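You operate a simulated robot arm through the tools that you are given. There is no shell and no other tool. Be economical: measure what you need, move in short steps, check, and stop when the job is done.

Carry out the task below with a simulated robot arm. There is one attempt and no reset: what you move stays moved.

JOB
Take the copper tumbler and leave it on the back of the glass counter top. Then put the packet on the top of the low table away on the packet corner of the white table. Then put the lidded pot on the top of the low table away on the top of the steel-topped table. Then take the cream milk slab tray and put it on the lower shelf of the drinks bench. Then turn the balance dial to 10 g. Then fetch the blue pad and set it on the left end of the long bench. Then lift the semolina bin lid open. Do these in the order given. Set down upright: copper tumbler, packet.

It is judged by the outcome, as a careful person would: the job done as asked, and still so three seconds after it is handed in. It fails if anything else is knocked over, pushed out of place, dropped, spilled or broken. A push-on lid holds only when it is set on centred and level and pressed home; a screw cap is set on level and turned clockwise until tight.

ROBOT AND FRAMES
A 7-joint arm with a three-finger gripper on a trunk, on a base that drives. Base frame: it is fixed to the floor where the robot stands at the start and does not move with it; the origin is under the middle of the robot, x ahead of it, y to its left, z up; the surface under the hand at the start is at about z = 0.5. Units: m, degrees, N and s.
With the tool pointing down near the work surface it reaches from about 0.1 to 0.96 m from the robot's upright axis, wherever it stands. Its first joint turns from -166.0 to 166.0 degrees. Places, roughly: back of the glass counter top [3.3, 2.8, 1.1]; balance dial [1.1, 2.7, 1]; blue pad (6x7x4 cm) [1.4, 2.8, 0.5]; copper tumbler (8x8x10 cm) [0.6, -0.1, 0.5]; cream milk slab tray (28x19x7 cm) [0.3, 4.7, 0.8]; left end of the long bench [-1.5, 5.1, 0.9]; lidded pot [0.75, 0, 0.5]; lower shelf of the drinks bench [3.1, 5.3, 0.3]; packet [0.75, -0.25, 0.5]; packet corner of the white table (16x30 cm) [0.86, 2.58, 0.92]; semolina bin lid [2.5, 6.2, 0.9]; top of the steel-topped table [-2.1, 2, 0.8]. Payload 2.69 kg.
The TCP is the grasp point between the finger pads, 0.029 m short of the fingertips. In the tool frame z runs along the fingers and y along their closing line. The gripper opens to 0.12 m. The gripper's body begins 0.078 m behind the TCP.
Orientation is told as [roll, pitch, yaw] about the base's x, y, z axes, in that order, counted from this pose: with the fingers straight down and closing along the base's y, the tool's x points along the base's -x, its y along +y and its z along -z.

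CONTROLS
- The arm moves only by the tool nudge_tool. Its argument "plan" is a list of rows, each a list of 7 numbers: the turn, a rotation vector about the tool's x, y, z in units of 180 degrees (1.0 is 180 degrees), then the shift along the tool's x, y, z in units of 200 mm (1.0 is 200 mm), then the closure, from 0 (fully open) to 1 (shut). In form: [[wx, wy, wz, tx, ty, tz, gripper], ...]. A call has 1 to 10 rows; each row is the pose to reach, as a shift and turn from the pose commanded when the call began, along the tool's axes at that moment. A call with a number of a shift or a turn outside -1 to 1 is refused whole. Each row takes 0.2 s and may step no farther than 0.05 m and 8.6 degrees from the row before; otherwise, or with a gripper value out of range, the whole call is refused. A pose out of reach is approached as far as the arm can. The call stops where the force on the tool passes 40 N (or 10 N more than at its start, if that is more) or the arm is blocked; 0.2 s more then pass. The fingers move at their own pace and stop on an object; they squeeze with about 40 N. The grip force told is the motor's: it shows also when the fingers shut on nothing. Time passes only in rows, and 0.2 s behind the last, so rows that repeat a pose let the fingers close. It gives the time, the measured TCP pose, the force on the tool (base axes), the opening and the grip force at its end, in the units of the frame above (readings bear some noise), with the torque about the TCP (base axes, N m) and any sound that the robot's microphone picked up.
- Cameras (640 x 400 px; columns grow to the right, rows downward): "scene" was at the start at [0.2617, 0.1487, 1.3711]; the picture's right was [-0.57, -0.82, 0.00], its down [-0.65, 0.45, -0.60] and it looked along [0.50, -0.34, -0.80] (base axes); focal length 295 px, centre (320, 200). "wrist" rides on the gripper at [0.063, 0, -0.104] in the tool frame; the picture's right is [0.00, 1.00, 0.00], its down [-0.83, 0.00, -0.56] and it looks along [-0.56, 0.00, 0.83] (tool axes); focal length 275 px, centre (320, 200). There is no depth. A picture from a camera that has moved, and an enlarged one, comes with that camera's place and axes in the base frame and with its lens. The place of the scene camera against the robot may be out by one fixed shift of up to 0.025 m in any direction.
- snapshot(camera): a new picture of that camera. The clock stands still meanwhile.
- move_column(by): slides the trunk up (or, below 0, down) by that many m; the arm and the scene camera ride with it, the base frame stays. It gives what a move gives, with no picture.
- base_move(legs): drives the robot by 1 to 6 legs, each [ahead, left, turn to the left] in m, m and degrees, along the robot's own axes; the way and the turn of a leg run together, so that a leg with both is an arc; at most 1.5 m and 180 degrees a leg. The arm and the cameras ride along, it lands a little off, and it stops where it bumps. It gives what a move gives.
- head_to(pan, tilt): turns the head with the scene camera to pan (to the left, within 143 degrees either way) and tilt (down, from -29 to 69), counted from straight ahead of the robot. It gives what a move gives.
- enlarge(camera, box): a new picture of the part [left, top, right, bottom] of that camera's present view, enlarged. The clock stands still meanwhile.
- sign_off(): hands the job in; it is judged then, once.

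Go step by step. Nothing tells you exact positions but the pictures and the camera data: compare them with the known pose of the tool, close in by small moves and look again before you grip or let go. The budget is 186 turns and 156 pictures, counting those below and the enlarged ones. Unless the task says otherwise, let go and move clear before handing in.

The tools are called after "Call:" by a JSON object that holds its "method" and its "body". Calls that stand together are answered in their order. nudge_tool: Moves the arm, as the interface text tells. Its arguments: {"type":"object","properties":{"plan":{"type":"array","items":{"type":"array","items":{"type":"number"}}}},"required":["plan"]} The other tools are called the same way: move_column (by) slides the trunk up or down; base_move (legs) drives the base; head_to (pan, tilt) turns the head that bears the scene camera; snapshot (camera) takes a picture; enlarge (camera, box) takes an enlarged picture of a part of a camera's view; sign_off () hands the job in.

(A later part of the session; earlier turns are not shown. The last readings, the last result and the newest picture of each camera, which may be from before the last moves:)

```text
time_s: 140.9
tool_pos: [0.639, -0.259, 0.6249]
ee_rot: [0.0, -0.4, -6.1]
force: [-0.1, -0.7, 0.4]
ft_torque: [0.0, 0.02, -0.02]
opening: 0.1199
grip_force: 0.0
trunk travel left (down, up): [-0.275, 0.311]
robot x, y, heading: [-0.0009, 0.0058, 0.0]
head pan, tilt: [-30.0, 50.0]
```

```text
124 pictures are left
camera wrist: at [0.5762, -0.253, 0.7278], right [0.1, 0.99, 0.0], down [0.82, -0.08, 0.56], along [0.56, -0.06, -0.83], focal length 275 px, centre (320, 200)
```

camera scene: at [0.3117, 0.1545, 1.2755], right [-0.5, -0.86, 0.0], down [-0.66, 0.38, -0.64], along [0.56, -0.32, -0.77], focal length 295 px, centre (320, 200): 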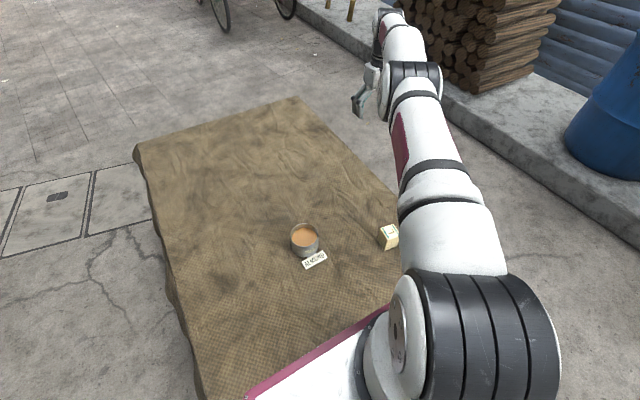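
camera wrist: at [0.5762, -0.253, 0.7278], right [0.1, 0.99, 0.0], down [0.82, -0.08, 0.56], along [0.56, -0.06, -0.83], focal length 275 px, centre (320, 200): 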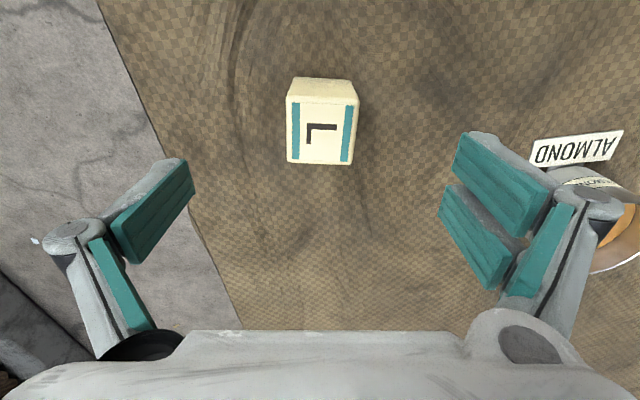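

Call:
{"method": "nudge_tool", "body": {"plan": [[0, 0, 0, 0, 0.01, 0.2, 0], [0, 0, 0, 0, 0.01, 0.41, 0], [0, 0, 0, 0, 0.01, 0.41, 0.6], [0, 0, 0, 0, 0.01, 0.41, 0.85], [0, 0, 0, 0, 0.01, 0.41, 0.85]]}}

Call:
{"method": "nudge_tool", "body": {"plan": [[0, 0, 0, 0, 0, -0.1, 0.85], [0, 0, 0, 0, 0, -0.3, 0.85], [0, 0, 0, 0, 0, -0.55, 0.85], [0, 0, 0, 0, 0, -0.8, 0.85], [0, 0, 0, 0, 0, -1, 0.85]]}}

Call:
{"method": "snapshot", "body": {"camera": "wrist"}}

```text
time_s: 142.1
tool_pos: [0.6401, -0.2585, 0.543]
ee_rot: [0.0, -0.3, -6.1]
force: [-0.8, 0.2, 0.4]
ft_torque: [0.0, -0.03, 0.0]
opening: 0.0445
grip_force: 40.5
trunk travel left (down, up): [-0.275, 0.311]
robot x, y, heading: [-0.0039, 0.0018, 0.0]
head pan, tilt: [-30.0, 50.0]
```

```text
time_s: 143.3
tool_pos: [0.6382, -0.2584, 0.7418]
ee_rot: [0.0, -0.2, -6.1]
force: [-1.1, 0.1, -1.5]
ft_torque: [-0.01, 0.04, -0.01]
opening: 0.044
grip_force: 39.9
trunk travel left (down, up): [-0.275, 0.311]
robot x, y, heading: [-0.001, 0.0011, -0.2]
head pan, tilt: [-30.0, 50.0]
```

```text
123 pictures are left
camera wrist: at [0.5758, -0.2509, 0.8452], right [0.1, 0.99, 0.0], down [0.82, -0.08, 0.56], along [0.56, -0.06, -0.83], focal length 275 px, centre (320, 200)
```

wrist: 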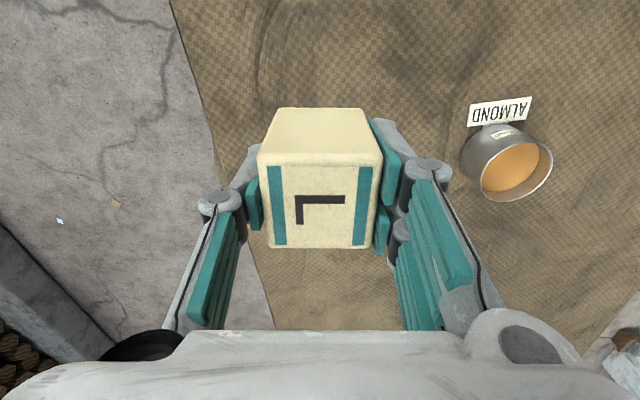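

The packet is held, L upward. Next is the packet corner of the white table; I raise the column and drive toward it, then look.

Call:
{"method": "move_column", "body": {"by": 0.3}}

Call:
{"method": "base_move", "body": {"legs": [[0, 0.85, 0], [0.2, 0, 0], [0, 0, 90]]}}

Call:
{"method": "head_to", "body": {"pan": -10, "tilt": 35}}

Call:
{"method": "snapshot", "body": {"camera": "scene"}}

```text
time_s: 146.3
tool_pos: [0.6392, -0.2589, 1.042]
ee_rot: [0.0, -0.3, -6.0]
force: [0.3, 0.9, -1.6]
ft_torque: [0.01, -0.01, 0.0]
opening: 0.0443
grip_force: 40.1
trunk travel left (down, up): [-0.575, 0.011]
robot x, y, heading: [-0.0007, 0.0066, -0.1]
head pan, tilt: [-30.0, 50.0]
```

```text
time_s: 155.8
tool_pos: [0.4725, 1.4852, 1.0425]
ee_rot: [0.0, -0.4, 83.6]
force: [0.2, -0.2, -1.7]
ft_torque: [0.01, 0.02, -0.01]
opening: 0.0441
grip_force: 39.7
trunk travel left (down, up): [-0.575, 0.011]
robot x, y, heading: [0.2077, 0.8445, 89.4]
head pan, tilt: [-30.0, 50.0]
```

```text
time_s: 156.6
tool_pos: [0.4718, 1.4853, 1.0423]
ee_rot: [0.0, -0.3, 83.6]
force: [0.9, -0.2, -0.7]
ft_torque: [0.01, -0.02, 0.0]
opening: 0.0441
grip_force: 40.3
trunk travel left (down, up): [-0.575, 0.011]
robot x, y, heading: [0.2042, 0.8447, 89.6]
head pan, tilt: [-10.0, 35.0]
```

```text
122 pictures are left
camera scene: at [0.0138, 0.9752, 1.5968], right [0.98, -0.18, 0.0], down [-0.11, -0.56, -0.82], along [0.15, 0.8, -0.57], focal length 295 px, centre (320, 200)
```

scene: 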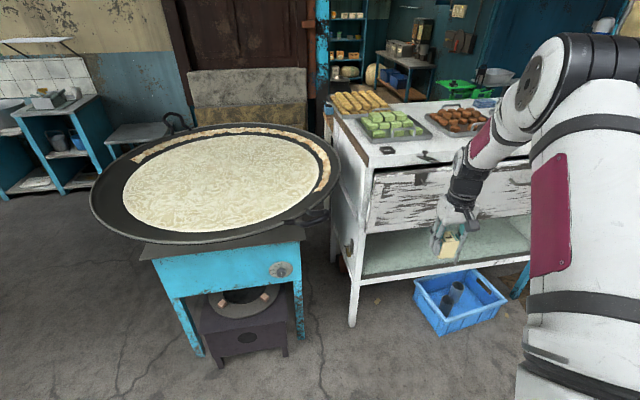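

Call:
{"method": "enlarge", "body": {"camera": "scene", "box": [310, 70, 550, 220]}}

```text
2.67 times, centred on (430, 145) of scene
camera zoom: at [0.0138, 0.9752, 1.5968], right [0.98, -0.18, 0.0], down [-0.11, -0.56, -0.82], along [0.15, 0.8, -0.57], focal length 786 px, centre (27, 347)
```

zoom: 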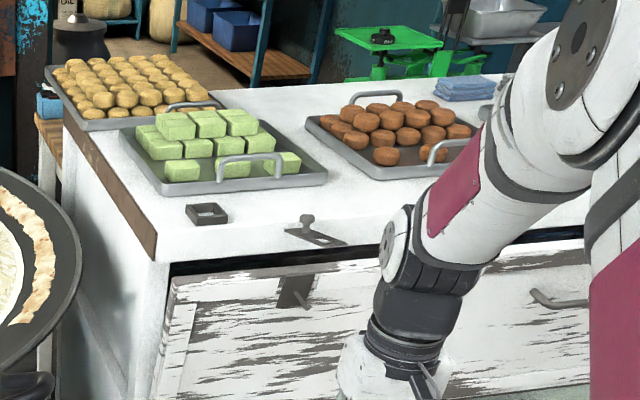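

I can't yet tell which part of the white table is the packet corner. I go round in front of it for a better view.

Call:
{"method": "base_move", "body": {"legs": [[0.2, -0.7, 0]]}}

Call:
{"method": "head_to", "body": {"pan": 0, "tilt": 35}}

Call:
{"method": "snapshot", "body": {"camera": "scene"}}

Call:
{"method": "snapshot", "body": {"camera": "wrist"}}

```text
time_s: 160.6
tool_pos: [1.1755, 1.6845, 1.0426]
ee_rot: [0.0, -0.2, 83.8]
force: [-0.1, 0.1, -0.1]
ft_torque: [-0.01, -0.03, -0.02]
opening: 0.0441
grip_force: 40.2
trunk travel left (down, up): [-0.575, 0.011]
robot x, y, heading: [0.9152, 1.0447, 89.7]
head pan, tilt: [-10.0, 35.0]
```

```text
time_s: 161.3
tool_pos: [1.176, 1.6834, 1.0431]
ee_rot: [0.0, -0.2, 83.9]
force: [0.5, 0.4, -0.3]
ft_torque: [-0.01, 0.01, -0.02]
opening: 0.044
grip_force: 39.5
trunk travel left (down, up): [-0.575, 0.011]
robot x, y, heading: [0.9147, 1.0461, 89.7]
head pan, tilt: [0.0, 35.0]
```

```text
120 pictures are left
camera scene: at [0.7056, 1.1728, 1.5968], right [1.0, 0.0, 0.0], down [0.0, -0.57, -0.82], along [0.0, 0.82, -0.57], focal length 295 px, centre (320, 200)
```

scene: 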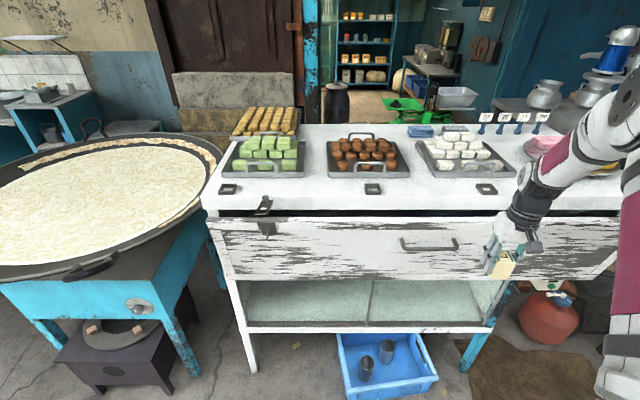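

```text
119 pictures are left
camera wrist: at [1.1695, 1.6212, 1.1457], right [-0.99, 0.1, 0.0], down [0.08, 0.82, 0.56], along [0.06, 0.56, -0.83], focal length 275 px, centre (320, 200)
```

wrist: 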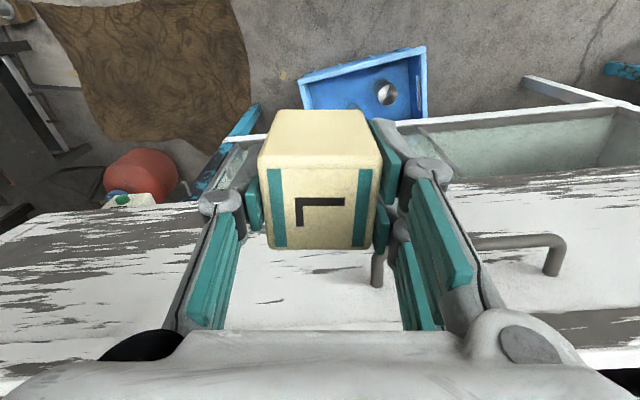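

Call:
{"method": "enlarge", "body": {"camera": "scene", "box": [370, 70, 610, 220]}}

Call:
{"method": "enlarge", "body": {"camera": "scene", "box": [200, 80, 440, 230]}}

```text
2.67 times, centred on (490, 145) of scene
camera zoom: at [0.7056, 1.1728, 1.5968], right [1.0, 0.0, 0.0], down [0.0, -0.57, -0.82], along [0.0, 0.82, -0.57], focal length 786 px, centre (-133, 347)
```

zoom: 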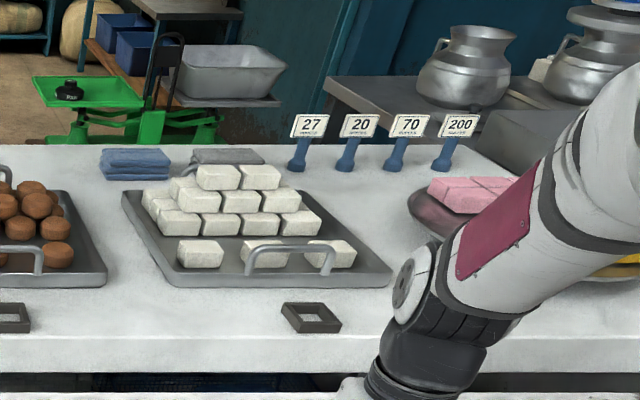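

```text
2.67 times, centred on (320, 155) of scene
camera zoom: at [0.7056, 1.1728, 1.5968], right [1.0, 0.0, 0.0], down [0.0, -0.57, -0.82], along [0.0, 0.82, -0.57], focal length 786 px, centre (320, 320)
```

zoom: 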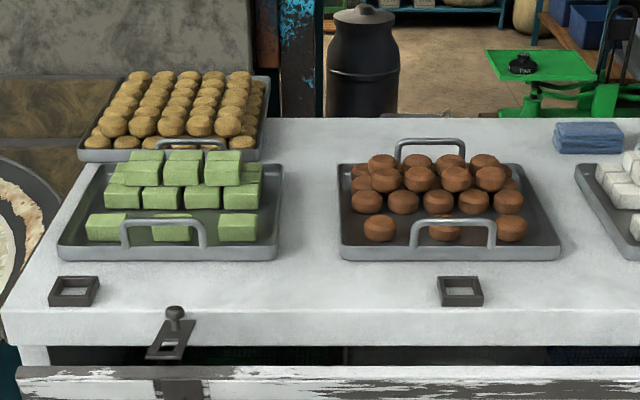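

The small black frames look like tag holders before each tray. I need to see the right part of the table, now hidden by the arm, so I sidestep right and look.

Call:
{"method": "base_move", "body": {"legs": [[-0.1, -0.6, 0]]}}

Call:
{"method": "head_to", "body": {"pan": 15, "tilt": 25}}

Call:
{"method": "snapshot", "body": {"camera": "scene"}}

Call:
{"method": "enlarge", "body": {"camera": "scene", "box": [150, 80, 390, 230]}}

```text
time_s: 164.8
tool_pos: [1.7754, 1.5811, 1.0411]
ee_rot: [0.0, -0.2, 84.0]
force: [1.1, -0.4, -0.8]
ft_torque: [-0.02, 0.01, -0.05]
opening: 0.0443
grip_force: 40.1
trunk travel left (down, up): [-0.575, 0.011]
robot x, y, heading: [1.5141, 0.9361, 89.9]
head pan, tilt: [0.0, 35.0]
```

```text
time_s: 165.5
tool_pos: [1.7738, 1.5808, 1.0421]
ee_rot: [0.1, -0.3, 84.1]
force: [0.1, -0.4, -1.9]
ft_torque: [0.02, -0.02, 0.03]
opening: 0.0441
grip_force: 40.1
trunk travel left (down, up): [-0.575, 0.011]
robot x, y, heading: [1.5122, 0.9373, 89.8]
head pan, tilt: [15.0, 25.0]
```

```text
116 pictures are left
camera scene: at [1.2818, 1.0714, 1.6125], right [0.97, 0.26, 0.0], down [0.11, -0.41, -0.91], along [-0.23, 0.88, -0.42], focal length 295 px, centre (320, 200)
```

scene: 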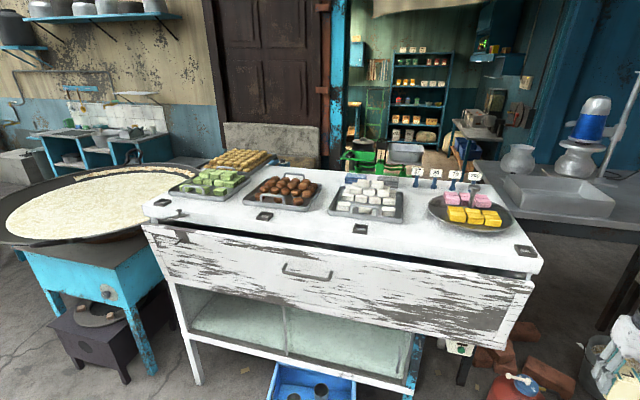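

```text
2.67 times, centred on (270, 155) of scene
camera zoom: at [1.2818, 1.0714, 1.6125], right [0.97, 0.26, 0.0], down [0.11, -0.41, -0.91], along [-0.23, 0.88, -0.42], focal length 786 px, centre (453, 320)
```

zoom: 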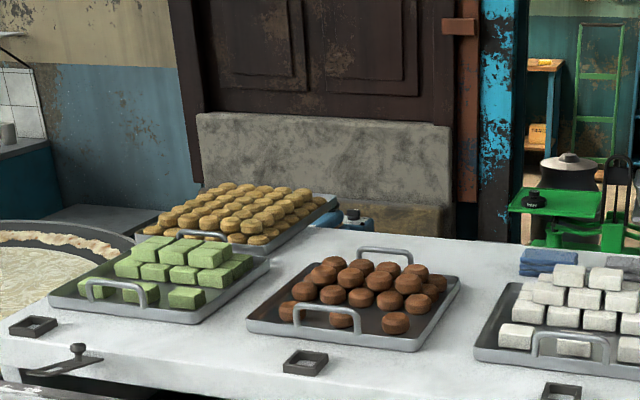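

Triangulating between the two views: the tray counter's top is really at z≈1.1 and y≈1.9–2.5, and the green balance stands behind it at about (1.10, 2.58). So the "white table" (z 0.92) is the stall's inner side, reached along the aisle behind the counters (y≈3–4). I drive round the right-hand end.

Call:
{"method": "base_move", "body": {"legs": [[-0.08, 0, -90], [1.5, 0, 0], [1.5, 0, 0], [0.7, 0, 0], [0, 0, 180], [0, -1.2, 0]]}}

Call:
{"method": "base_move", "body": {"legs": [[0, -1.4, 0]]}}

Call:
{"method": "head_to", "body": {"pan": 0, "tilt": 25}}

Call:
{"method": "snapshot", "body": {"camera": "scene"}}

```text
time_s: 198.4
tool_pos: [4.4959, 1.7681, 1.0427]
ee_rot: [0.0, -0.4, 179.9]
force: [0.0, 0.1, -1.1]
ft_torque: [0.01, 0.02, -0.01]
opening: 0.0442
grip_force: 40.1
trunk travel left (down, up): [-0.575, 0.011]
robot x, y, heading: [5.1645, 1.5731, -174.1]
head pan, tilt: [15.0, 25.0]
stopped in leg 6: the robot was blocked; the commanded pose is now the measured one
```

```text
time_s: 199.1
tool_pos: [4.497, 1.7661, 1.0434]
ee_rot: [0.0, -0.4, 179.9]
force: [-0.2, -0.2, -0.5]
ft_torque: [-0.01, -0.02, -0.01]
opening: 0.0444
grip_force: 40.4
trunk travel left (down, up): [-0.575, 0.011]
robot x, y, heading: [5.1583, 1.5716, -174.2]
head pan, tilt: [15.0, 25.0]
stopped in leg 1: the robot was blocked; the commanded pose is now the measured one
```

```text
time_s: 199.9
tool_pos: [4.4963, 1.7663, 1.0446]
ee_rot: [0.1, -0.4, 180.0]
force: [0.8, -0.1, -1.0]
ft_torque: [0.01, -0.03, 0.01]
opening: 0.0443
grip_force: 39.6
trunk travel left (down, up): [-0.575, 0.011]
robot x, y, heading: [5.16, 1.5706, -174.1]
head pan, tilt: [0.0, 25.0]
```

```text
114 pictures are left
camera scene: at [5.0296, 1.3734, 1.6126], right [-0.1, 0.99, 0.0], down [0.42, 0.04, -0.91], along [-0.9, -0.09, -0.42], focal length 295 px, centre (320, 200)
```

scene: 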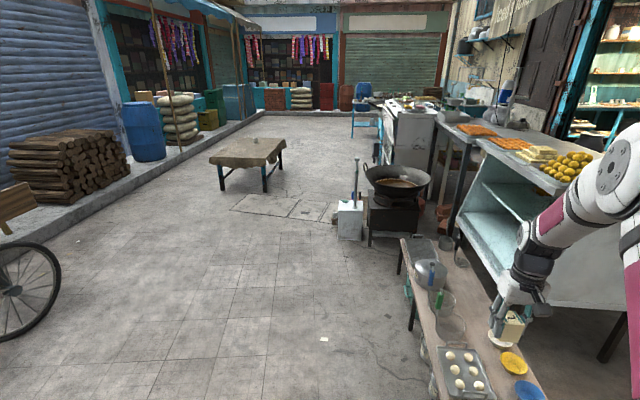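

The base brushed the bench end. I back away from it and look at whether anything moved.

Call:
{"method": "base_move", "body": {"legs": [[0, 0.2, 0], [-0.3, 0, -6]]}}

Call:
{"method": "head_to", "body": {"pan": -20, "tilt": 40}}

Call:
{"method": "snapshot", "body": {"camera": "scene"}}

```text
time_s: 203.1
tool_pos: [4.8409, 1.6513, 1.0429]
ee_rot: [0.0, -0.4, 174.0]
force: [-0.3, 0.0, -2.1]
ft_torque: [-0.02, 0.03, -0.01]
opening: 0.044
grip_force: 39.6
trunk travel left (down, up): [-0.575, 0.011]
robot x, y, heading: [5.4778, 1.3861, 179.6]
head pan, tilt: [0.0, 25.0]
```

```text
time_s: 203.9
tool_pos: [4.8408, 1.6505, 1.0442]
ee_rot: [0.1, -0.4, 173.9]
force: [0.3, 0.2, -1.7]
ft_torque: [0.02, -0.01, 0.01]
opening: 0.0444
grip_force: 40.2
trunk travel left (down, up): [-0.575, 0.011]
robot x, y, heading: [5.48, 1.3887, 179.7]
head pan, tilt: [-20.0, 40.0]
```

```text
113 pictures are left
camera scene: at [5.3413, 1.231, 1.5893], right [0.35, 0.94, 0.0], down [0.6, -0.22, -0.77], along [-0.72, 0.27, -0.64], focal length 295 px, centre (320, 200)
```

scene: 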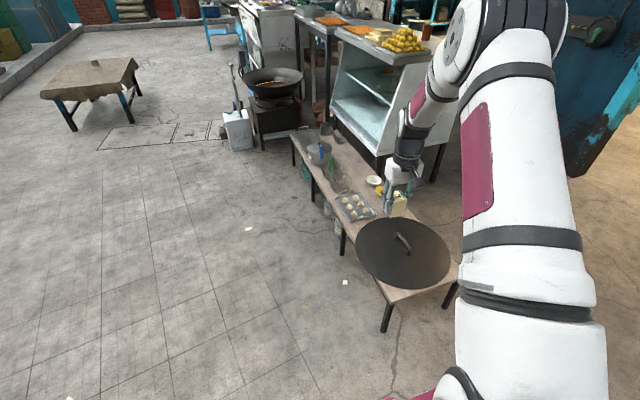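

Nothing has fallen or visibly shifted. I continue with more room: past the bench end at x≈5.48, then in and up to the aisle behind the counters.

Call:
{"method": "base_move", "body": {"legs": [[0, -1.25, 0], [0.5, -0.3, 0], [0.1, -0.6, 0]]}}

Call:
{"method": "head_to", "body": {"pan": 0, "tilt": 25}}

Call:
{"method": "snapshot", "body": {"camera": "scene"}}

```text
time_s: 216.1
tool_pos: [4.2394, 3.777, 1.0423]
ee_rot: [0.1, -0.4, 174.4]
force: [-0.5, -0.5, -1.9]
ft_torque: [0.0, 0.02, 0.0]
opening: 0.0442
grip_force: 40.0
trunk travel left (down, up): [-0.575, 0.011]
robot x, y, heading: [4.8811, 3.5255, -179.7]
head pan, tilt: [-20.0, 40.0]
```

```text
time_s: 216.9
tool_pos: [4.2399, 3.7782, 1.0425]
ee_rot: [0.1, -0.4, 174.3]
force: [-0.6, 0.7, -2.3]
ft_torque: [0.04, 0.0, -0.01]
opening: 0.0442
grip_force: 39.7
trunk travel left (down, up): [-0.575, 0.011]
robot x, y, heading: [4.8795, 3.5211, -180.0]
head pan, tilt: [0.0, 25.0]
```

```text
112 pictures are left
camera scene: at [4.7316, 3.3331, 1.6125], right [0.0, 1.0, 0.0], down [0.42, 0.0, -0.91], along [-0.91, 0.0, -0.42], focal length 295 px, centre (320, 200)
```

scene: 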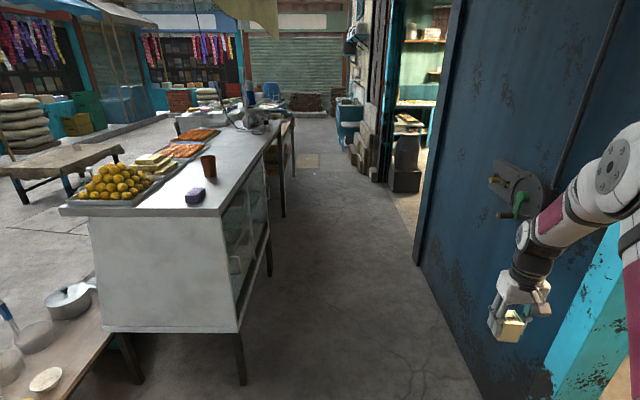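

The aisle is open. I drive along it at y≈3.4.

Call:
{"method": "base_move", "body": {"legs": [[0.3, 0.12, 0], [1.2, 0, 0], [1.0, 0, 0]]}}

Call:
{"method": "head_to", "body": {"pan": 15, "tilt": 25}}

Call:
{"method": "snapshot", "body": {"camera": "scene"}}

Call:
{"method": "head_to", "body": {"pan": -50, "tilt": 20}}

Call:
{"method": "snapshot", "body": {"camera": "scene"}}

```text
time_s: 229.7
tool_pos: [1.7174, 3.6484, 1.0431]
ee_rot: [0.1, -0.4, 174.5]
force: [0.2, -0.2, -0.9]
ft_torque: [-0.04, -0.01, 0.03]
opening: 0.044
grip_force: 40.3
trunk travel left (down, up): [-0.575, 0.011]
robot x, y, heading: [2.3598, 3.3933, -179.3]
head pan, tilt: [0.0, 25.0]
```

```text
time_s: 230.4
tool_pos: [1.7178, 3.6488, 1.0431]
ee_rot: [0.1, -0.4, 174.7]
force: [0.2, 0.4, -0.7]
ft_torque: [0.01, -0.01, -0.02]
opening: 0.0443
grip_force: 39.7
trunk travel left (down, up): [-0.575, 0.011]
robot x, y, heading: [2.3629, 3.3924, -179.6]
head pan, tilt: [15.0, 25.0]
```

```text
111 pictures are left
camera scene: at [2.2145, 3.1817, 1.6126], right [-0.26, 0.96, 0.0], down [0.41, 0.11, -0.91], along [-0.87, -0.24, -0.42], focal length 295 px, centre (320, 200)
```

scene: 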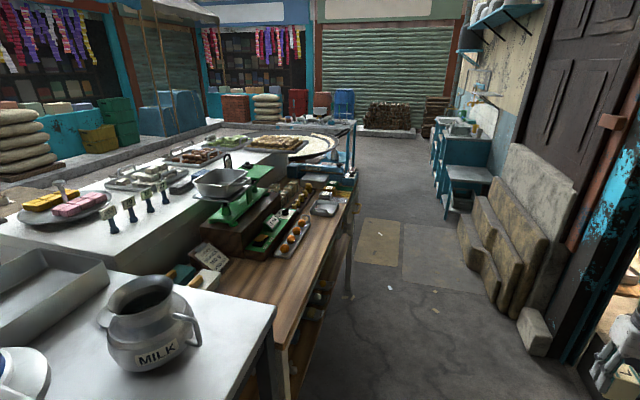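

```text
time_s: 231.8
tool_pos: [1.7167, 3.648, 1.0427]
ee_rot: [0.1, -0.3, 174.7]
force: [-0.4, -0.3, -1.3]
ft_torque: [-0.03, -0.01, 0.01]
opening: 0.0441
grip_force: 40.5
trunk travel left (down, up): [-0.575, 0.011]
robot x, y, heading: [2.3627, 3.3952, -179.7]
head pan, tilt: [-50.0, 20.0]
```

```text
110 pictures are left
camera scene: at [2.243, 3.2769, 1.6207], right [0.76, 0.65, 0.0], down [0.22, -0.26, -0.94], along [-0.61, 0.72, -0.34], focal length 295 px, centre (320, 200)
```

scene: 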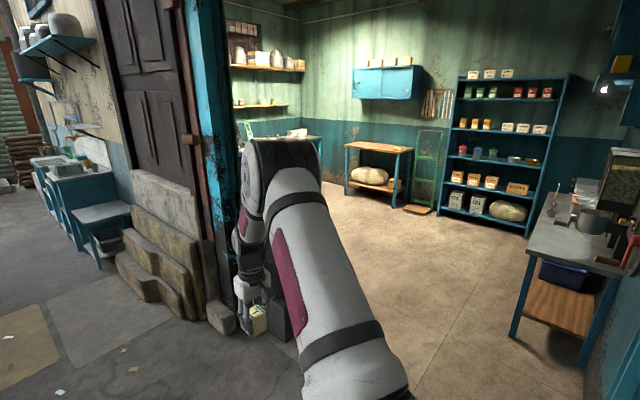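

The vendor's side is a wooden-topped table (z≈0.92, y≈2.5–2.95) holding the balance. I raise the hand, drive alongside, turn to face it and look.

Call:
{"method": "nudge_tool", "body": {"plan": [[0, 0, 0, 0, 0, -0.25, 0.85], [0, 0, 0, 0, 0, -0.5, 0.85], [0, 0, 0, 0, 0, -0.75, 0.85], [0, 0, 0, 0, 0, -1, 0.85]]}}

Call:
{"method": "base_move", "body": {"legs": [[1.25, 0, 0], [0, -0.1, 0], [0, 0, 90]]}}

Call:
{"method": "head_to", "body": {"pan": 0, "tilt": 40}}

Call:
{"method": "snapshot", "body": {"camera": "scene"}}

Call:
{"method": "snapshot", "body": {"camera": "wrist"}}

```text
time_s: 232.8
tool_pos: [1.7183, 3.6491, 1.2425]
ee_rot: [0.1, -0.3, 174.6]
force: [-0.1, -0.5, -1.2]
ft_torque: [-0.04, -0.01, 0.02]
opening: 0.0442
grip_force: 40.4
trunk travel left (down, up): [-0.575, 0.011]
robot x, y, heading: [2.3577, 3.3942, -179.5]
head pan, tilt: [-50.0, 20.0]
```

```text
time_s: 243.6
tool_pos: [0.8708, 2.8331, 1.2438]
ee_rot: [0.1, -0.3, -94.6]
force: [-1.1, -0.3, -1.4]
ft_torque: [0.0, -0.03, -0.01]
opening: 0.0441
grip_force: 40.5
trunk travel left (down, up): [-0.575, 0.011]
robot x, y, heading: [1.117, 3.4773, -88.9]
head pan, tilt: [-50.0, 20.0]
```

```text
time_s: 244.8
tool_pos: [0.8703, 2.8327, 1.2426]
ee_rot: [0.1, -0.3, -94.6]
force: [0.5, 0.0, -1.8]
ft_torque: [-0.02, 0.0, 0.0]
opening: 0.0442
grip_force: 40.1
trunk travel left (down, up): [-0.575, 0.011]
robot x, y, heading: [1.1169, 3.4743, -88.6]
head pan, tilt: [0.0, 40.0]
```

```text
109 pictures are left
camera scene: at [1.2896, 3.359, 1.5893], right [-1.0, -0.02, 0.0], down [-0.01, 0.64, -0.77], along [0.02, -0.77, -0.64], focal length 295 px, centre (320, 200)
```

scene: 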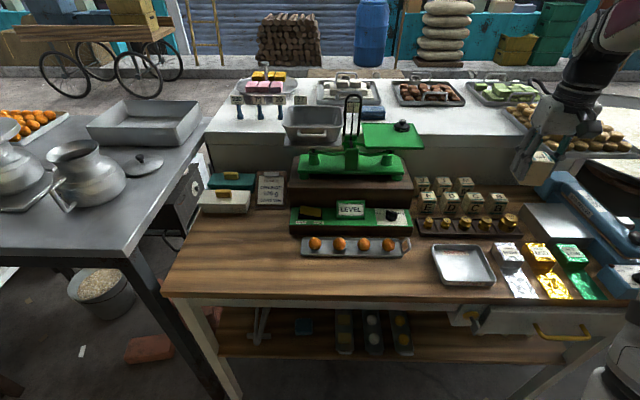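

```text
108 pictures are left
camera wrist: at [0.8763, 2.8979, 1.3464], right [1.0, -0.08, 0.0], down [-0.06, -0.82, 0.56], along [-0.04, -0.56, -0.83], focal length 275 px, centre (320, 200)
```

wrist: 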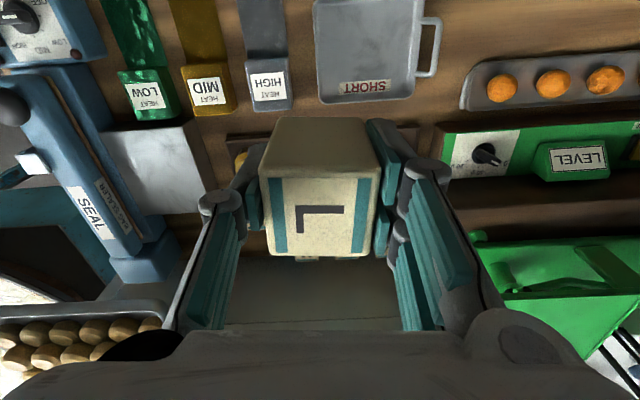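

The balance, its dial, and a corner with several lettered packets come into view. I enlarge this part.

Call:
{"method": "enlarge", "body": {"camera": "scene", "box": [380, 150, 540, 250]}}

Call:
{"method": "enlarge", "body": {"camera": "scene", "box": [280, 160, 440, 260]}}

```text
4.00 times, centred on (460, 200) of scene
camera zoom: at [1.2896, 3.359, 1.5893], right [-1.0, -0.02, 0.0], down [-0.01, 0.64, -0.77], along [0.02, -0.77, -0.64], focal length 1179 px, centre (-240, 200)
```

zoom: 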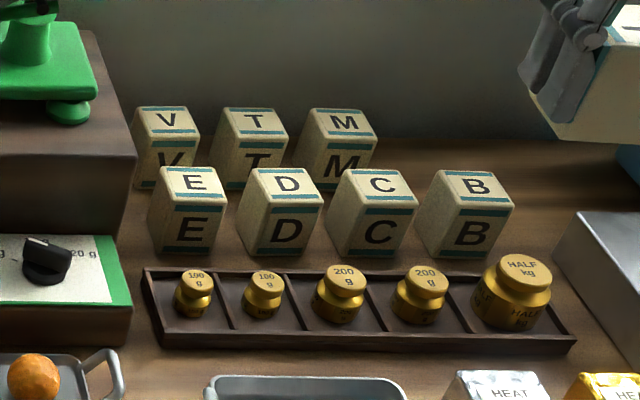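

```text
4.00 times, centred on (360, 210) of scene
camera zoom: at [1.2896, 3.359, 1.5893], right [-1.0, -0.02, 0.0], down [-0.01, 0.64, -0.77], along [0.02, -0.77, -0.64], focal length 1179 px, centre (160, 160)
```

zoom: 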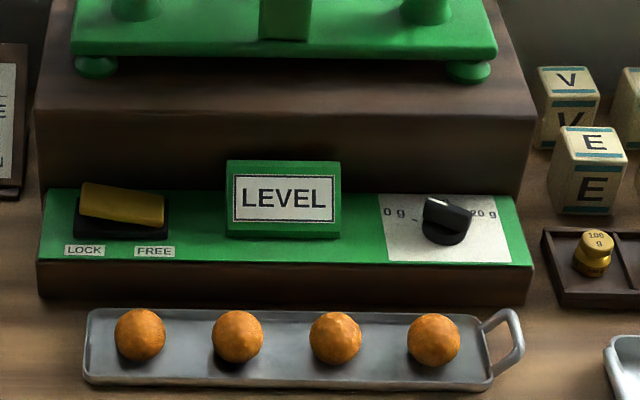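

The packets stand in alphabetical rows — B C D E in front, [gap] M T V behind — so L belongs in the gap beside M, behind B, at about (0.725, 2.515). I move the base nearer and hover above it.

Call:
{"method": "base_move", "body": {"legs": [[0.06, -0.3, 0]]}}

Call:
{"method": "snapshot", "body": {"camera": "wrist"}}

```text
time_s: 246.9
tool_pos: [0.572, 2.7668, 1.2434]
ee_rot: [0.1, -0.4, -94.5]
force: [-0.5, 1.0, -1.3]
ft_torque: [-0.01, 0.01, 0.01]
opening: 0.0442
grip_force: 40.1
trunk travel left (down, up): [-0.575, 0.011]
robot x, y, heading: [0.8156, 3.4169, -88.9]
head pan, tilt: [0.0, 40.0]
```

```text
105 pictures are left
camera wrist: at [0.577, 2.8314, 1.3464], right [1.0, -0.07, 0.0], down [-0.06, -0.82, 0.56], along [-0.04, -0.56, -0.83], focal length 275 px, centre (320, 200)
```

wrist: 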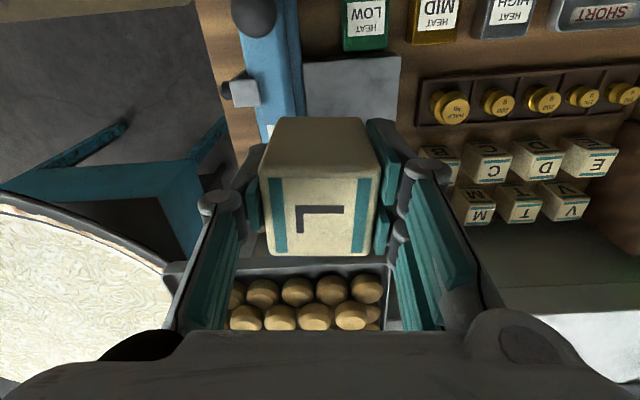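

Call:
{"method": "nudge_tool", "body": {"plan": [[0, 0, -0.0125, 0, 0.24, 0, 0.85], [0, 0, -0.025, 0, 0.48, 0, 0.85], [0, 0, -0.025, 0, 0.72, 0, 0.85], [0, 0, -0.025, -0.1, 0.93, 0, 0.85], [0, 0, -0.025, -0.3, 0.97, 0.1, 0.85], [0, 0, -0.025, -0.5, 0.97, 0.2, 0.85], [0, 0, -0.025, -0.7, 0.97, 0.3, 0.85], [0, 0, -0.025, -0.86, 0.97, 0.4, 0.85]]}}

Call:
{"method": "snapshot", "body": {"camera": "wrist"}}

Call:
{"method": "head_to", "body": {"pan": -20, "tilt": 40}}

Call:
{"method": "snapshot", "body": {"camera": "scene"}}

```text
time_s: 248.7
tool_pos: [0.752, 2.5805, 1.1636]
ee_rot: [0.0, -0.5, -90.0]
force: [0.2, 0.2, -1.1]
ft_torque: [-0.03, -0.02, 0.0]
opening: 0.0442
grip_force: 39.7
trunk travel left (down, up): [-0.575, 0.011]
robot x, y, heading: [0.8146, 3.4094, -89.0]
head pan, tilt: [0.0, 40.0]
```

```text
104 pictures are left
camera wrist: at [0.7523, 2.6453, 1.2671], right [1.0, 0.0, 0.0], down [0.0, -0.83, 0.56], along [0.0, -0.56, -0.83], focal length 275 px, centre (320, 200)
```

wrist: 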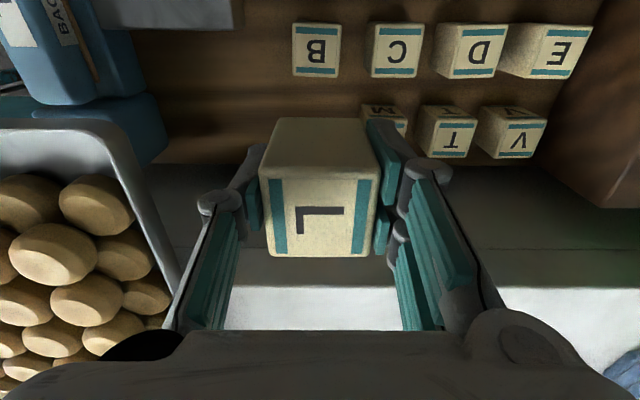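

```text
time_s: 249.5
tool_pos: [0.7524, 2.5804, 1.1653]
ee_rot: [0.0, -0.5, -90.0]
force: [-0.3, 0.0, -1.3]
ft_torque: [-0.03, -0.01, 0.01]
opening: 0.0441
grip_force: 40.1
trunk travel left (down, up): [-0.575, 0.011]
robot x, y, heading: [0.8177, 3.4103, -88.8]
head pan, tilt: [-20.0, 40.0]
```

```text
103 pictures are left
camera scene: at [0.9607, 3.2972, 1.5893], right [-0.95, 0.32, 0.0], down [0.21, 0.61, -0.77], along [-0.25, -0.73, -0.64], focal length 295 px, centre (320, 200)
```

scene: 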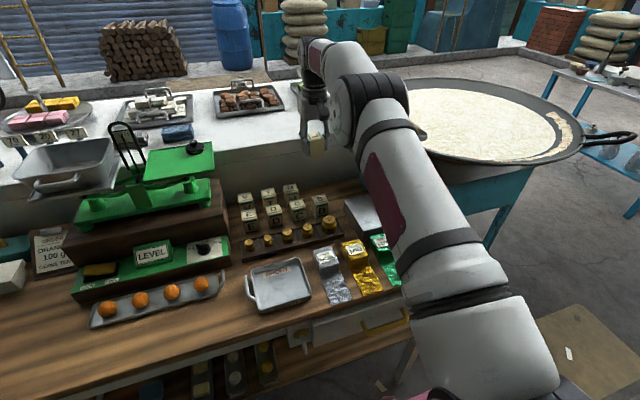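

The neighbouring packets give the slot: L goes to (0.748, 2.531). I move over it and descend most of the way.

Call:
{"method": "nudge_tool", "body": {"plan": [[0, 0, 0, -0.2, -0.02, 0, 0.85], [0, 0, 0, -0.245, -0.02, 0.15, 0.85], [0, 0, 0, -0.245, -0.02, 0.35, 0.85], [0, 0, 0, -0.245, -0.02, 0.5, 0.85], [0, 0, 0, -0.245, -0.02, 0.6, 0.85]]}}

Call:
{"method": "snapshot", "body": {"camera": "wrist"}}

Call:
{"method": "enlarge", "body": {"camera": "scene", "box": [220, 110, 380, 260]}}

```text
time_s: 250.7
tool_pos: [0.7471, 2.5621, 1.0499]
ee_rot: [0.0, -0.5, -90.0]
force: [-0.2, 0.5, -0.3]
ft_torque: [-0.02, 0.03, 0.02]
opening: 0.0441
grip_force: 39.8
out of reach, approached as far as the arm can: row 1, 2, 3, 4, 5
trunk travel left (down, up): [-0.575, 0.011]
robot x, y, heading: [0.8134, 3.4119, -88.7]
head pan, tilt: [-20.0, 40.0]
```

```text
102 pictures are left
camera wrist: at [0.7483, 2.6253, 1.1534], right [1.0, 0.0, 0.0], down [0.0, -0.83, 0.56], along [0.0, -0.56, -0.83], focal length 275 px, centre (320, 200)
```

wrist: 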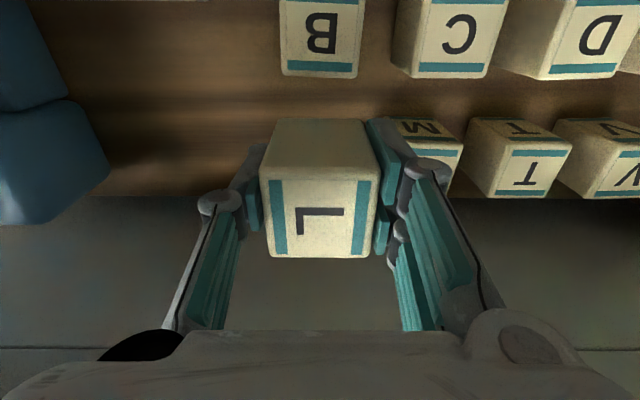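

```text
2.67 times, centred on (300, 185) of scene
camera zoom: at [0.9606, 3.2975, 1.5893], right [-0.95, 0.32, 0.0], down [0.21, 0.61, -0.77], along [-0.25, -0.73, -0.64], focal length 786 px, centre (373, 240)
```

zoom: 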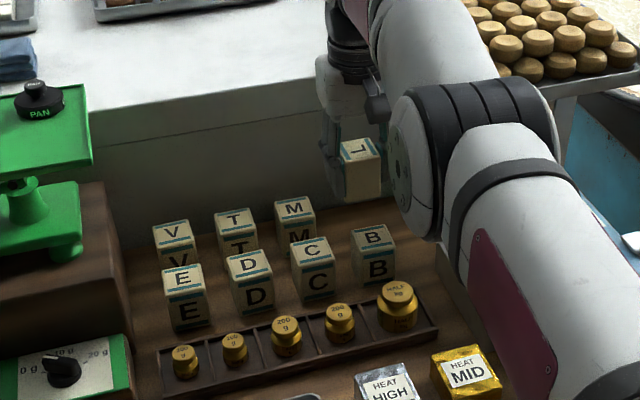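

The slot is a few cm beyond reach, so I inch the base forward 3 cm with the hand held clear.

Call:
{"method": "base_move", "body": {"legs": [[0.035, 0, 0]]}}

Call:
{"method": "snapshot", "body": {"camera": "wrist"}}

```text
time_s: 251.6
tool_pos: [0.7491, 2.525, 1.0503]
ee_rot: [0.0, -0.4, -89.9]
force: [-0.3, -0.7, -1.0]
ft_torque: [0.02, 0.0, 0.0]
opening: 0.0442
grip_force: 40.0
trunk travel left (down, up): [-0.575, 0.011]
robot x, y, heading: [0.8173, 3.3763, -88.9]
head pan, tilt: [-20.0, 40.0]
```

```text
100 pictures are left
camera wrist: at [0.7493, 2.59, 1.1536], right [1.0, 0.0, 0.0], down [0.0, -0.83, 0.56], along [0.0, -0.56, -0.83], focal length 275 px, centre (320, 200)
```

wrist: 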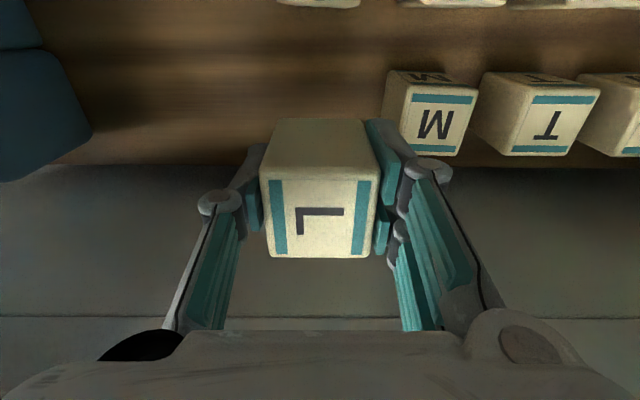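

Well lined up with M's row. I lower the packet, shifted 5 mm away from M.

Call:
{"method": "nudge_tool", "body": {"plan": [[0, 0, 0, 0.03, -0.03, 0.15, 0.85], [0, 0, 0, 0.03, -0.03, 0.3, 0.85], [0, 0, 0, 0.03, -0.03, 0.36, 0.85], [0, 0, 0, 0.03, -0.03, 0.39, 0.85]]}}

Call:
{"method": "snapshot", "body": {"camera": "wrist"}}

Call:
{"method": "enlarge", "body": {"camera": "scene", "box": [220, 110, 380, 260]}}

```text
time_s: 252.6
tool_pos: [0.7441, 2.5295, 0.9721]
ee_rot: [0.0, -0.3, -90.0]
force: [-0.3, 0.9, -0.7]
ft_torque: [0.02, 0.0, -0.02]
opening: 0.0442
grip_force: 39.7
trunk travel left (down, up): [-0.575, 0.011]
robot x, y, heading: [0.8185, 3.3755, -88.6]
head pan, tilt: [-20.0, 40.0]
```

```text
99 pictures are left
camera wrist: at [0.7433, 2.5951, 1.0758], right [1.0, 0.0, 0.0], down [0.0, -0.83, 0.56], along [0.0, -0.56, -0.83], focal length 275 px, centre (320, 200)
```

wrist: 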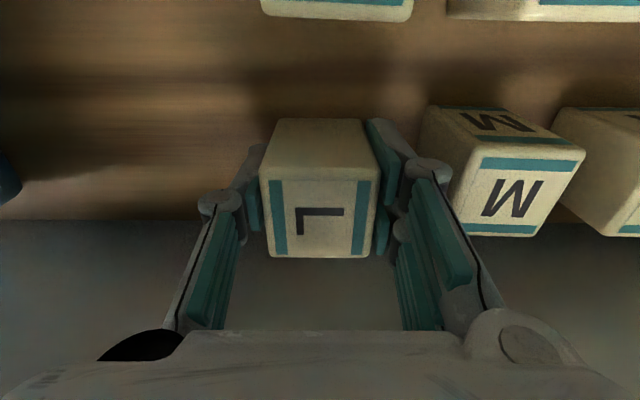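

```text
2.67 times, centred on (300, 185) of scene
camera zoom: at [0.9615, 3.2622, 1.5893], right [-0.95, 0.32, 0.0], down [0.21, 0.61, -0.77], along [-0.25, -0.73, -0.64], focal length 786 px, centre (373, 240)
```

zoom: 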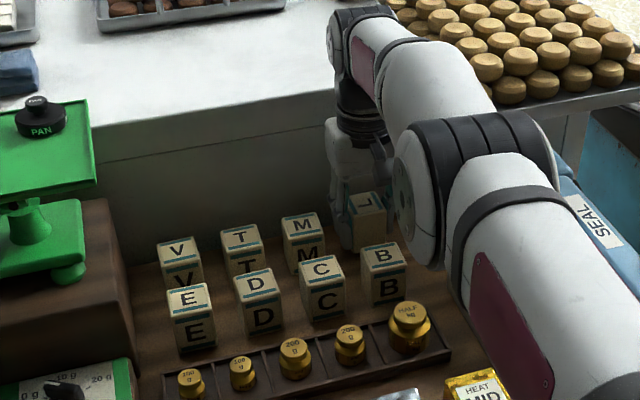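

I shift 5 mm further from M, lower the last centimetre to contact and open only a little.

Call:
{"method": "nudge_tool", "body": {"plan": [[0, 0, 0, 0.02, -0.025, 0.02, 0.85], [0, 0, 0, 0.02, -0.025, 0.04, 0.85], [0, 0, 0, 0.02, -0.025, 0.055, 0.85], [0, 0, 0, 0.02, -0.025, 0.07, 0.85]]}}

```text
time_s: 253.6
tool_pos: [0.7392, 2.5355, 0.962]
ee_rot: [0.1, -0.6, -90.0]
force: [-0.4, 6.3, 20.5]
ft_torque: [0.6, 0.17, 0.0]
opening: 0.044
grip_force: 39.3
trunk travel left (down, up): [-0.575, 0.011]
robot x, y, heading: [0.8154, 3.3773, -88.7]
head pan, tilt: [-20.0, 40.0]
```

Call:
{"method": "nudge_tool", "body": {"plan": [[0, 0, 0, 0, 0, -0.005, 0.6], [0, 0, 0, 0, 0, -0.005, 0.55], [0, 0, 0, 0, 0, -0.005, 0.55]]}}

Call:
{"method": "snapshot", "body": {"camera": "wrist"}}

```text
time_s: 254.4
tool_pos: [0.7381, 2.5337, 0.9588]
ee_rot: [0.0, -0.3, -90.0]
force: [-0.1, 0.4, 0.8]
ft_torque: [0.0, 0.04, 0.03]
opening: 0.0537
grip_force: 0.0
trunk travel left (down, up): [-0.575, 0.011]
robot x, y, heading: [0.818, 3.3735, -89.1]
head pan, tilt: [-20.0, 40.0]
```

```text
97 pictures are left
camera wrist: at [0.7384, 2.5993, 1.0624], right [1.0, 0.0, 0.0], down [0.0, -0.83, 0.56], along [0.0, -0.56, -0.83], focal length 275 px, centre (320, 200)
```

wrist: 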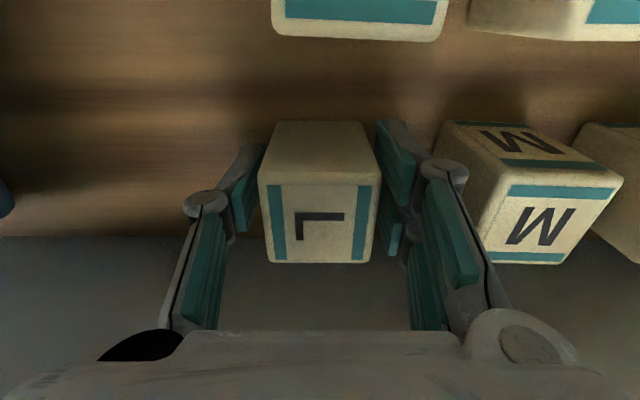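

The packet stands free in its slot. I rise straight up with the fingers held as they are.

Call:
{"method": "nudge_tool", "body": {"plan": [[0, 0, 0, 0, 0, -0.15, 0.55], [0, 0, 0, 0, 0, -0.35, 0.55], [0, 0, 0, 0.05, 0, -0.55, 0.55], [0, 0, 0, 0.15, 0, -0.75, 0.55], [0, 0, 0, 0.35, 0, -0.85, 0.4], [0, 0, 0, 0.55, 0, -0.95, 0.2]]}}

Call:
{"method": "snapshot", "body": {"camera": "wrist"}}

```text
time_s: 255.8
tool_pos: [0.7384, 2.6463, 1.1484]
ee_rot: [-0.1, -0.4, -89.9]
force: [0.2, 0.1, 0.3]
ft_torque: [0.07, -0.02, 0.0]
opening: 0.0961
grip_force: 0.1
trunk travel left (down, up): [-0.575, 0.011]
robot x, y, heading: [0.8156, 3.3746, -88.4]
head pan, tilt: [-20.0, 40.0]
```

```text
96 pictures are left
camera wrist: at [0.7387, 2.7109, 1.2519], right [1.0, 0.0, 0.0], down [0.0, -0.83, 0.56], along [0.0, -0.56, -0.83], focal length 275 px, centre (320, 200)
```

wrist: 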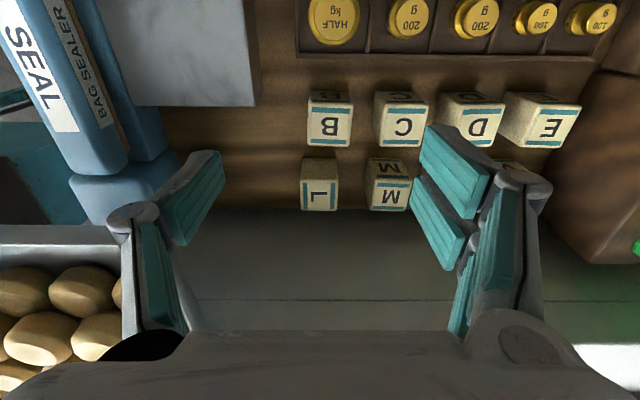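

The packet is in place upright. Next is the pot; I look to my right for a shorter way back past the big griddle.

Call:
{"method": "base_move", "body": {"legs": [[-0.1, 0, 0]]}}

Call:
{"method": "head_to", "body": {"pan": -70, "tilt": 25}}

Call:
{"method": "snapshot", "body": {"camera": "scene"}}

```text
time_s: 256.9
tool_pos: [0.7368, 2.7461, 1.1489]
ee_rot: [0.0, -0.4, -90.0]
force: [-0.2, 0.4, 0.0]
ft_torque: [0.02, 0.04, 0.02]
opening: 0.096
grip_force: 0.2
trunk travel left (down, up): [-0.575, 0.011]
robot x, y, heading: [0.8175, 3.4781, -88.7]
head pan, tilt: [-20.0, 40.0]
```

```text
time_s: 258.1
tool_pos: [0.7364, 2.7463, 1.1486]
ee_rot: [0.0, -0.4, -90.0]
force: [-0.4, -0.6, 0.2]
ft_torque: [-0.02, 0.03, 0.03]
opening: 0.0959
grip_force: 0.1
trunk travel left (down, up): [-0.575, 0.011]
robot x, y, heading: [0.8149, 3.4776, -89.1]
head pan, tilt: [-70.0, 25.0]
```

```text
95 pictures are left
camera scene: at [0.9007, 3.4098, 1.6126], right [-0.36, 0.93, 0.0], down [0.39, 0.15, -0.91], along [-0.84, -0.33, -0.42], focal length 295 px, centre (320, 200)
```

scene: 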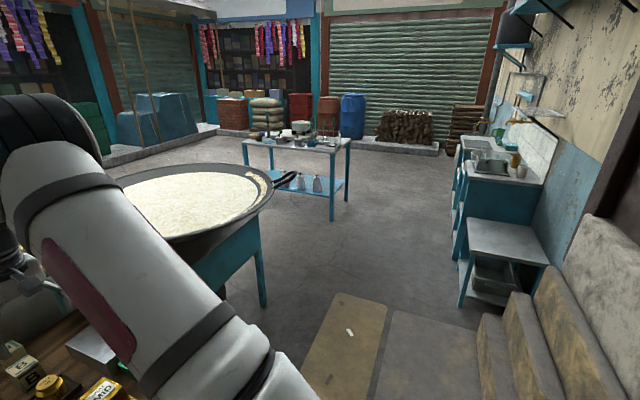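

There is a clear way left: along y≈3.3 to x≈-1.25, then down between the griddle and the steel table. I lift the hand and go that way to the low table.

Call:
{"method": "nudge_tool", "body": {"plan": [[0, 0, 0, 0.15, 0, -0.2, 0.2], [0, 0, 0, 0.3, 0, -0.4, 0.2], [0, 0, 0, 0.45, 0, -0.5, 0.2]]}}

Call:
{"method": "base_move", "body": {"legs": [[0, 0, -90.5], [1.0, 0.1, 0], [1.05, 0.1, 0], [0, 0, 90], [1.5, 0, 0], [1.5, 0, 0]]}}

Call:
{"method": "head_to", "body": {"pan": 75, "tilt": 25}}

Call:
{"method": "snapshot", "body": {"camera": "scene"}}

```text
time_s: 258.9
tool_pos: [0.7367, 2.8374, 1.2491]
ee_rot: [0.2, -0.4, -90.0]
force: [-0.6, -0.9, 0.4]
ft_torque: [0.04, -0.02, 0.0]
opening: 0.0959
grip_force: 0.0
trunk travel left (down, up): [-0.575, 0.011]
robot x, y, heading: [0.8175, 3.4761, -88.6]
head pan, tilt: [-70.0, 25.0]
```

```text
time_s: 290.8
tool_pos: [-1.2644, -0.4053, 1.2487]
ee_rot: [0.0, -0.3, -90.9]
force: [-0.4, 0.1, 0.0]
ft_torque: [-0.02, 0.02, 0.02]
opening: 0.0957
grip_force: 0.0
trunk travel left (down, up): [-0.575, 0.011]
robot x, y, heading: [-1.1797, 0.234, -89.4]
head pan, tilt: [-70.0, 25.0]
```

```text
time_s: 293.1
tool_pos: [-1.2649, -0.4064, 1.2488]
ee_rot: [-0.1, -0.4, -90.9]
force: [0.6, 0.9, 0.1]
ft_torque: [0.02, 0.0, -0.03]
opening: 0.0962
grip_force: 0.0
trunk travel left (down, up): [-0.575, 0.011]
robot x, y, heading: [-1.1739, 0.234, -89.6]
head pan, tilt: [75.0, 25.0]
```

```text
94 pictures are left
camera scene: at [-0.9165, 0.1728, 1.6126], right [-0.25, -0.97, 0.0], down [-0.41, 0.11, -0.91], along [0.88, -0.23, -0.42], focal length 295 px, centre (320, 200)
```

scene: 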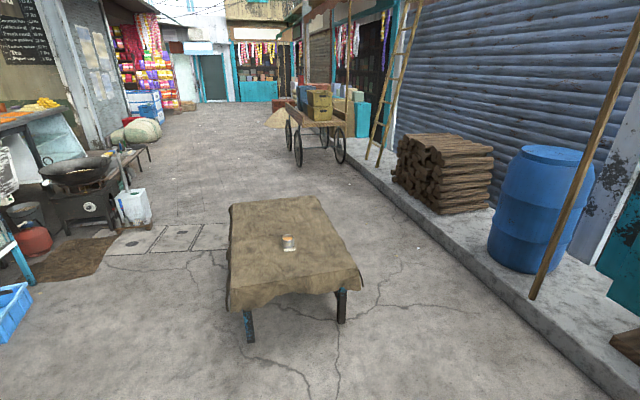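

The pot is in sight. I turn, drive up to the low table and bring the hand down toward it.

Call:
{"method": "base_move", "body": {"legs": [[0, 0, 89.6], [1.17, -0.2, 0]]}}

Call:
{"method": "nudge_tool", "body": {"plan": [[0, 0, 0, 0, 0.1, 0.2, 0], [0, 0, 0, 0, 0.2, 0.4, 0], [0, 0, 0, 0, 0.3, 0.6, 0], [0, 0, 0, 0, 0.3, 0.8, 0], [0, 0, 0, 0, 0.3, 1, 0]]}}

Call:
{"method": "move_column", "body": {"by": -0.3}}

Call:
{"method": "snapshot", "body": {"camera": "wrist"}}

```text
time_s: 303.0
tool_pos: [0.6396, -0.0676, 1.2485]
ee_rot: [0.0, -0.4, -1.4]
force: [0.2, -0.8, 0.0]
ft_torque: [0.04, -0.02, 0.01]
opening: 0.0961
grip_force: 0.0
trunk travel left (down, up): [-0.575, 0.011]
robot x, y, heading: [0.0015, 0.0273, -0.5]
head pan, tilt: [75.0, 25.0]
```

```text
time_s: 304.2
tool_pos: [0.6419, -0.0069, 1.0473]
ee_rot: [0.0, -0.6, -1.3]
force: [-0.6, 0.4, -0.5]
ft_torque: [-0.02, -0.02, 0.0]
opening: 0.1197
grip_force: 0.2
trunk travel left (down, up): [-0.575, 0.011]
robot x, y, heading: [-0.0006, 0.0257, -0.2]
head pan, tilt: [75.0, 25.0]
```

```text
time_s: 307.2
tool_pos: [0.6429, -0.0072, 0.7481]
ee_rot: [0.1, -0.3, -1.3]
force: [0.1, -0.1, 0.5]
ft_torque: [0.01, 0.0, 0.01]
opening: 0.1198
grip_force: 0.1
trunk travel left (down, up): [-0.275, 0.311]
robot x, y, heading: [0.0016, 0.026, 0.3]
head pan, tilt: [75.0, 25.0]
```

```text
93 pictures are left
camera wrist: at [0.5795, -0.0054, 0.8516], right [0.02, 1.0, 0.0], down [0.83, -0.02, 0.56], along [0.56, -0.01, -0.83], focal length 275 px, centre (320, 200)
```

wrist: 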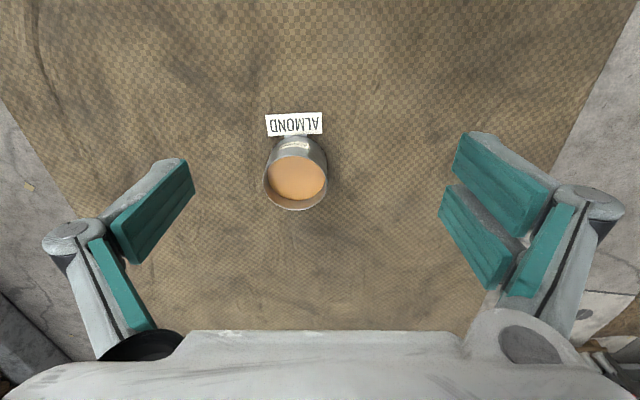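

The pot's centre is near (0.747, -0.039). I move over it and lower partway to check.

Call:
{"method": "nudge_tool", "body": {"plan": [[0, 0, 0, -0.2, -0.05, 0, 0], [0, 0, 0, -0.4, -0.1, 0.1, 0], [0, 0, 0, -0.53, -0.15, 0.25, 0], [0, 0, 0, -0.53, -0.15, 0.45, 0]]}}

Call:
{"method": "snapshot", "body": {"camera": "wrist"}}

```text
time_s: 308.2
tool_pos: [0.7479, -0.0399, 0.6582]
ee_rot: [-0.1, -0.5, -1.3]
force: [-0.5, 0.4, 0.2]
ft_torque: [0.01, 0.03, -0.01]
opening: 0.1198
grip_force: 0.0
trunk travel left (down, up): [-0.275, 0.311]
robot x, y, heading: [-0.0, 0.0218, -0.2]
head pan, tilt: [75.0, 25.0]
```

```text
92 pictures are left
camera wrist: at [0.6852, -0.0378, 0.7618], right [0.02, 1.0, 0.0], down [0.83, -0.02, 0.56], along [0.56, -0.01, -0.83], focal length 275 px, centre (320, 200)
```

wrist: 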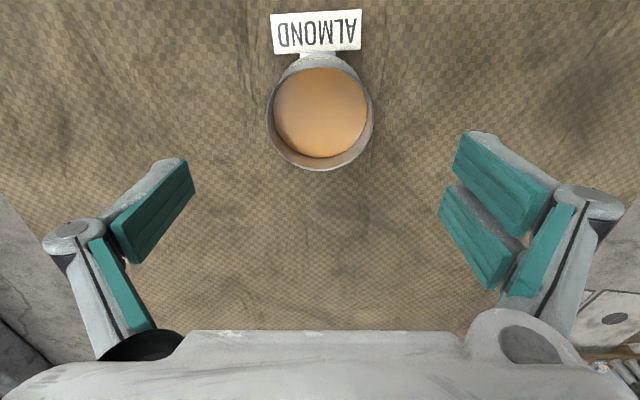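

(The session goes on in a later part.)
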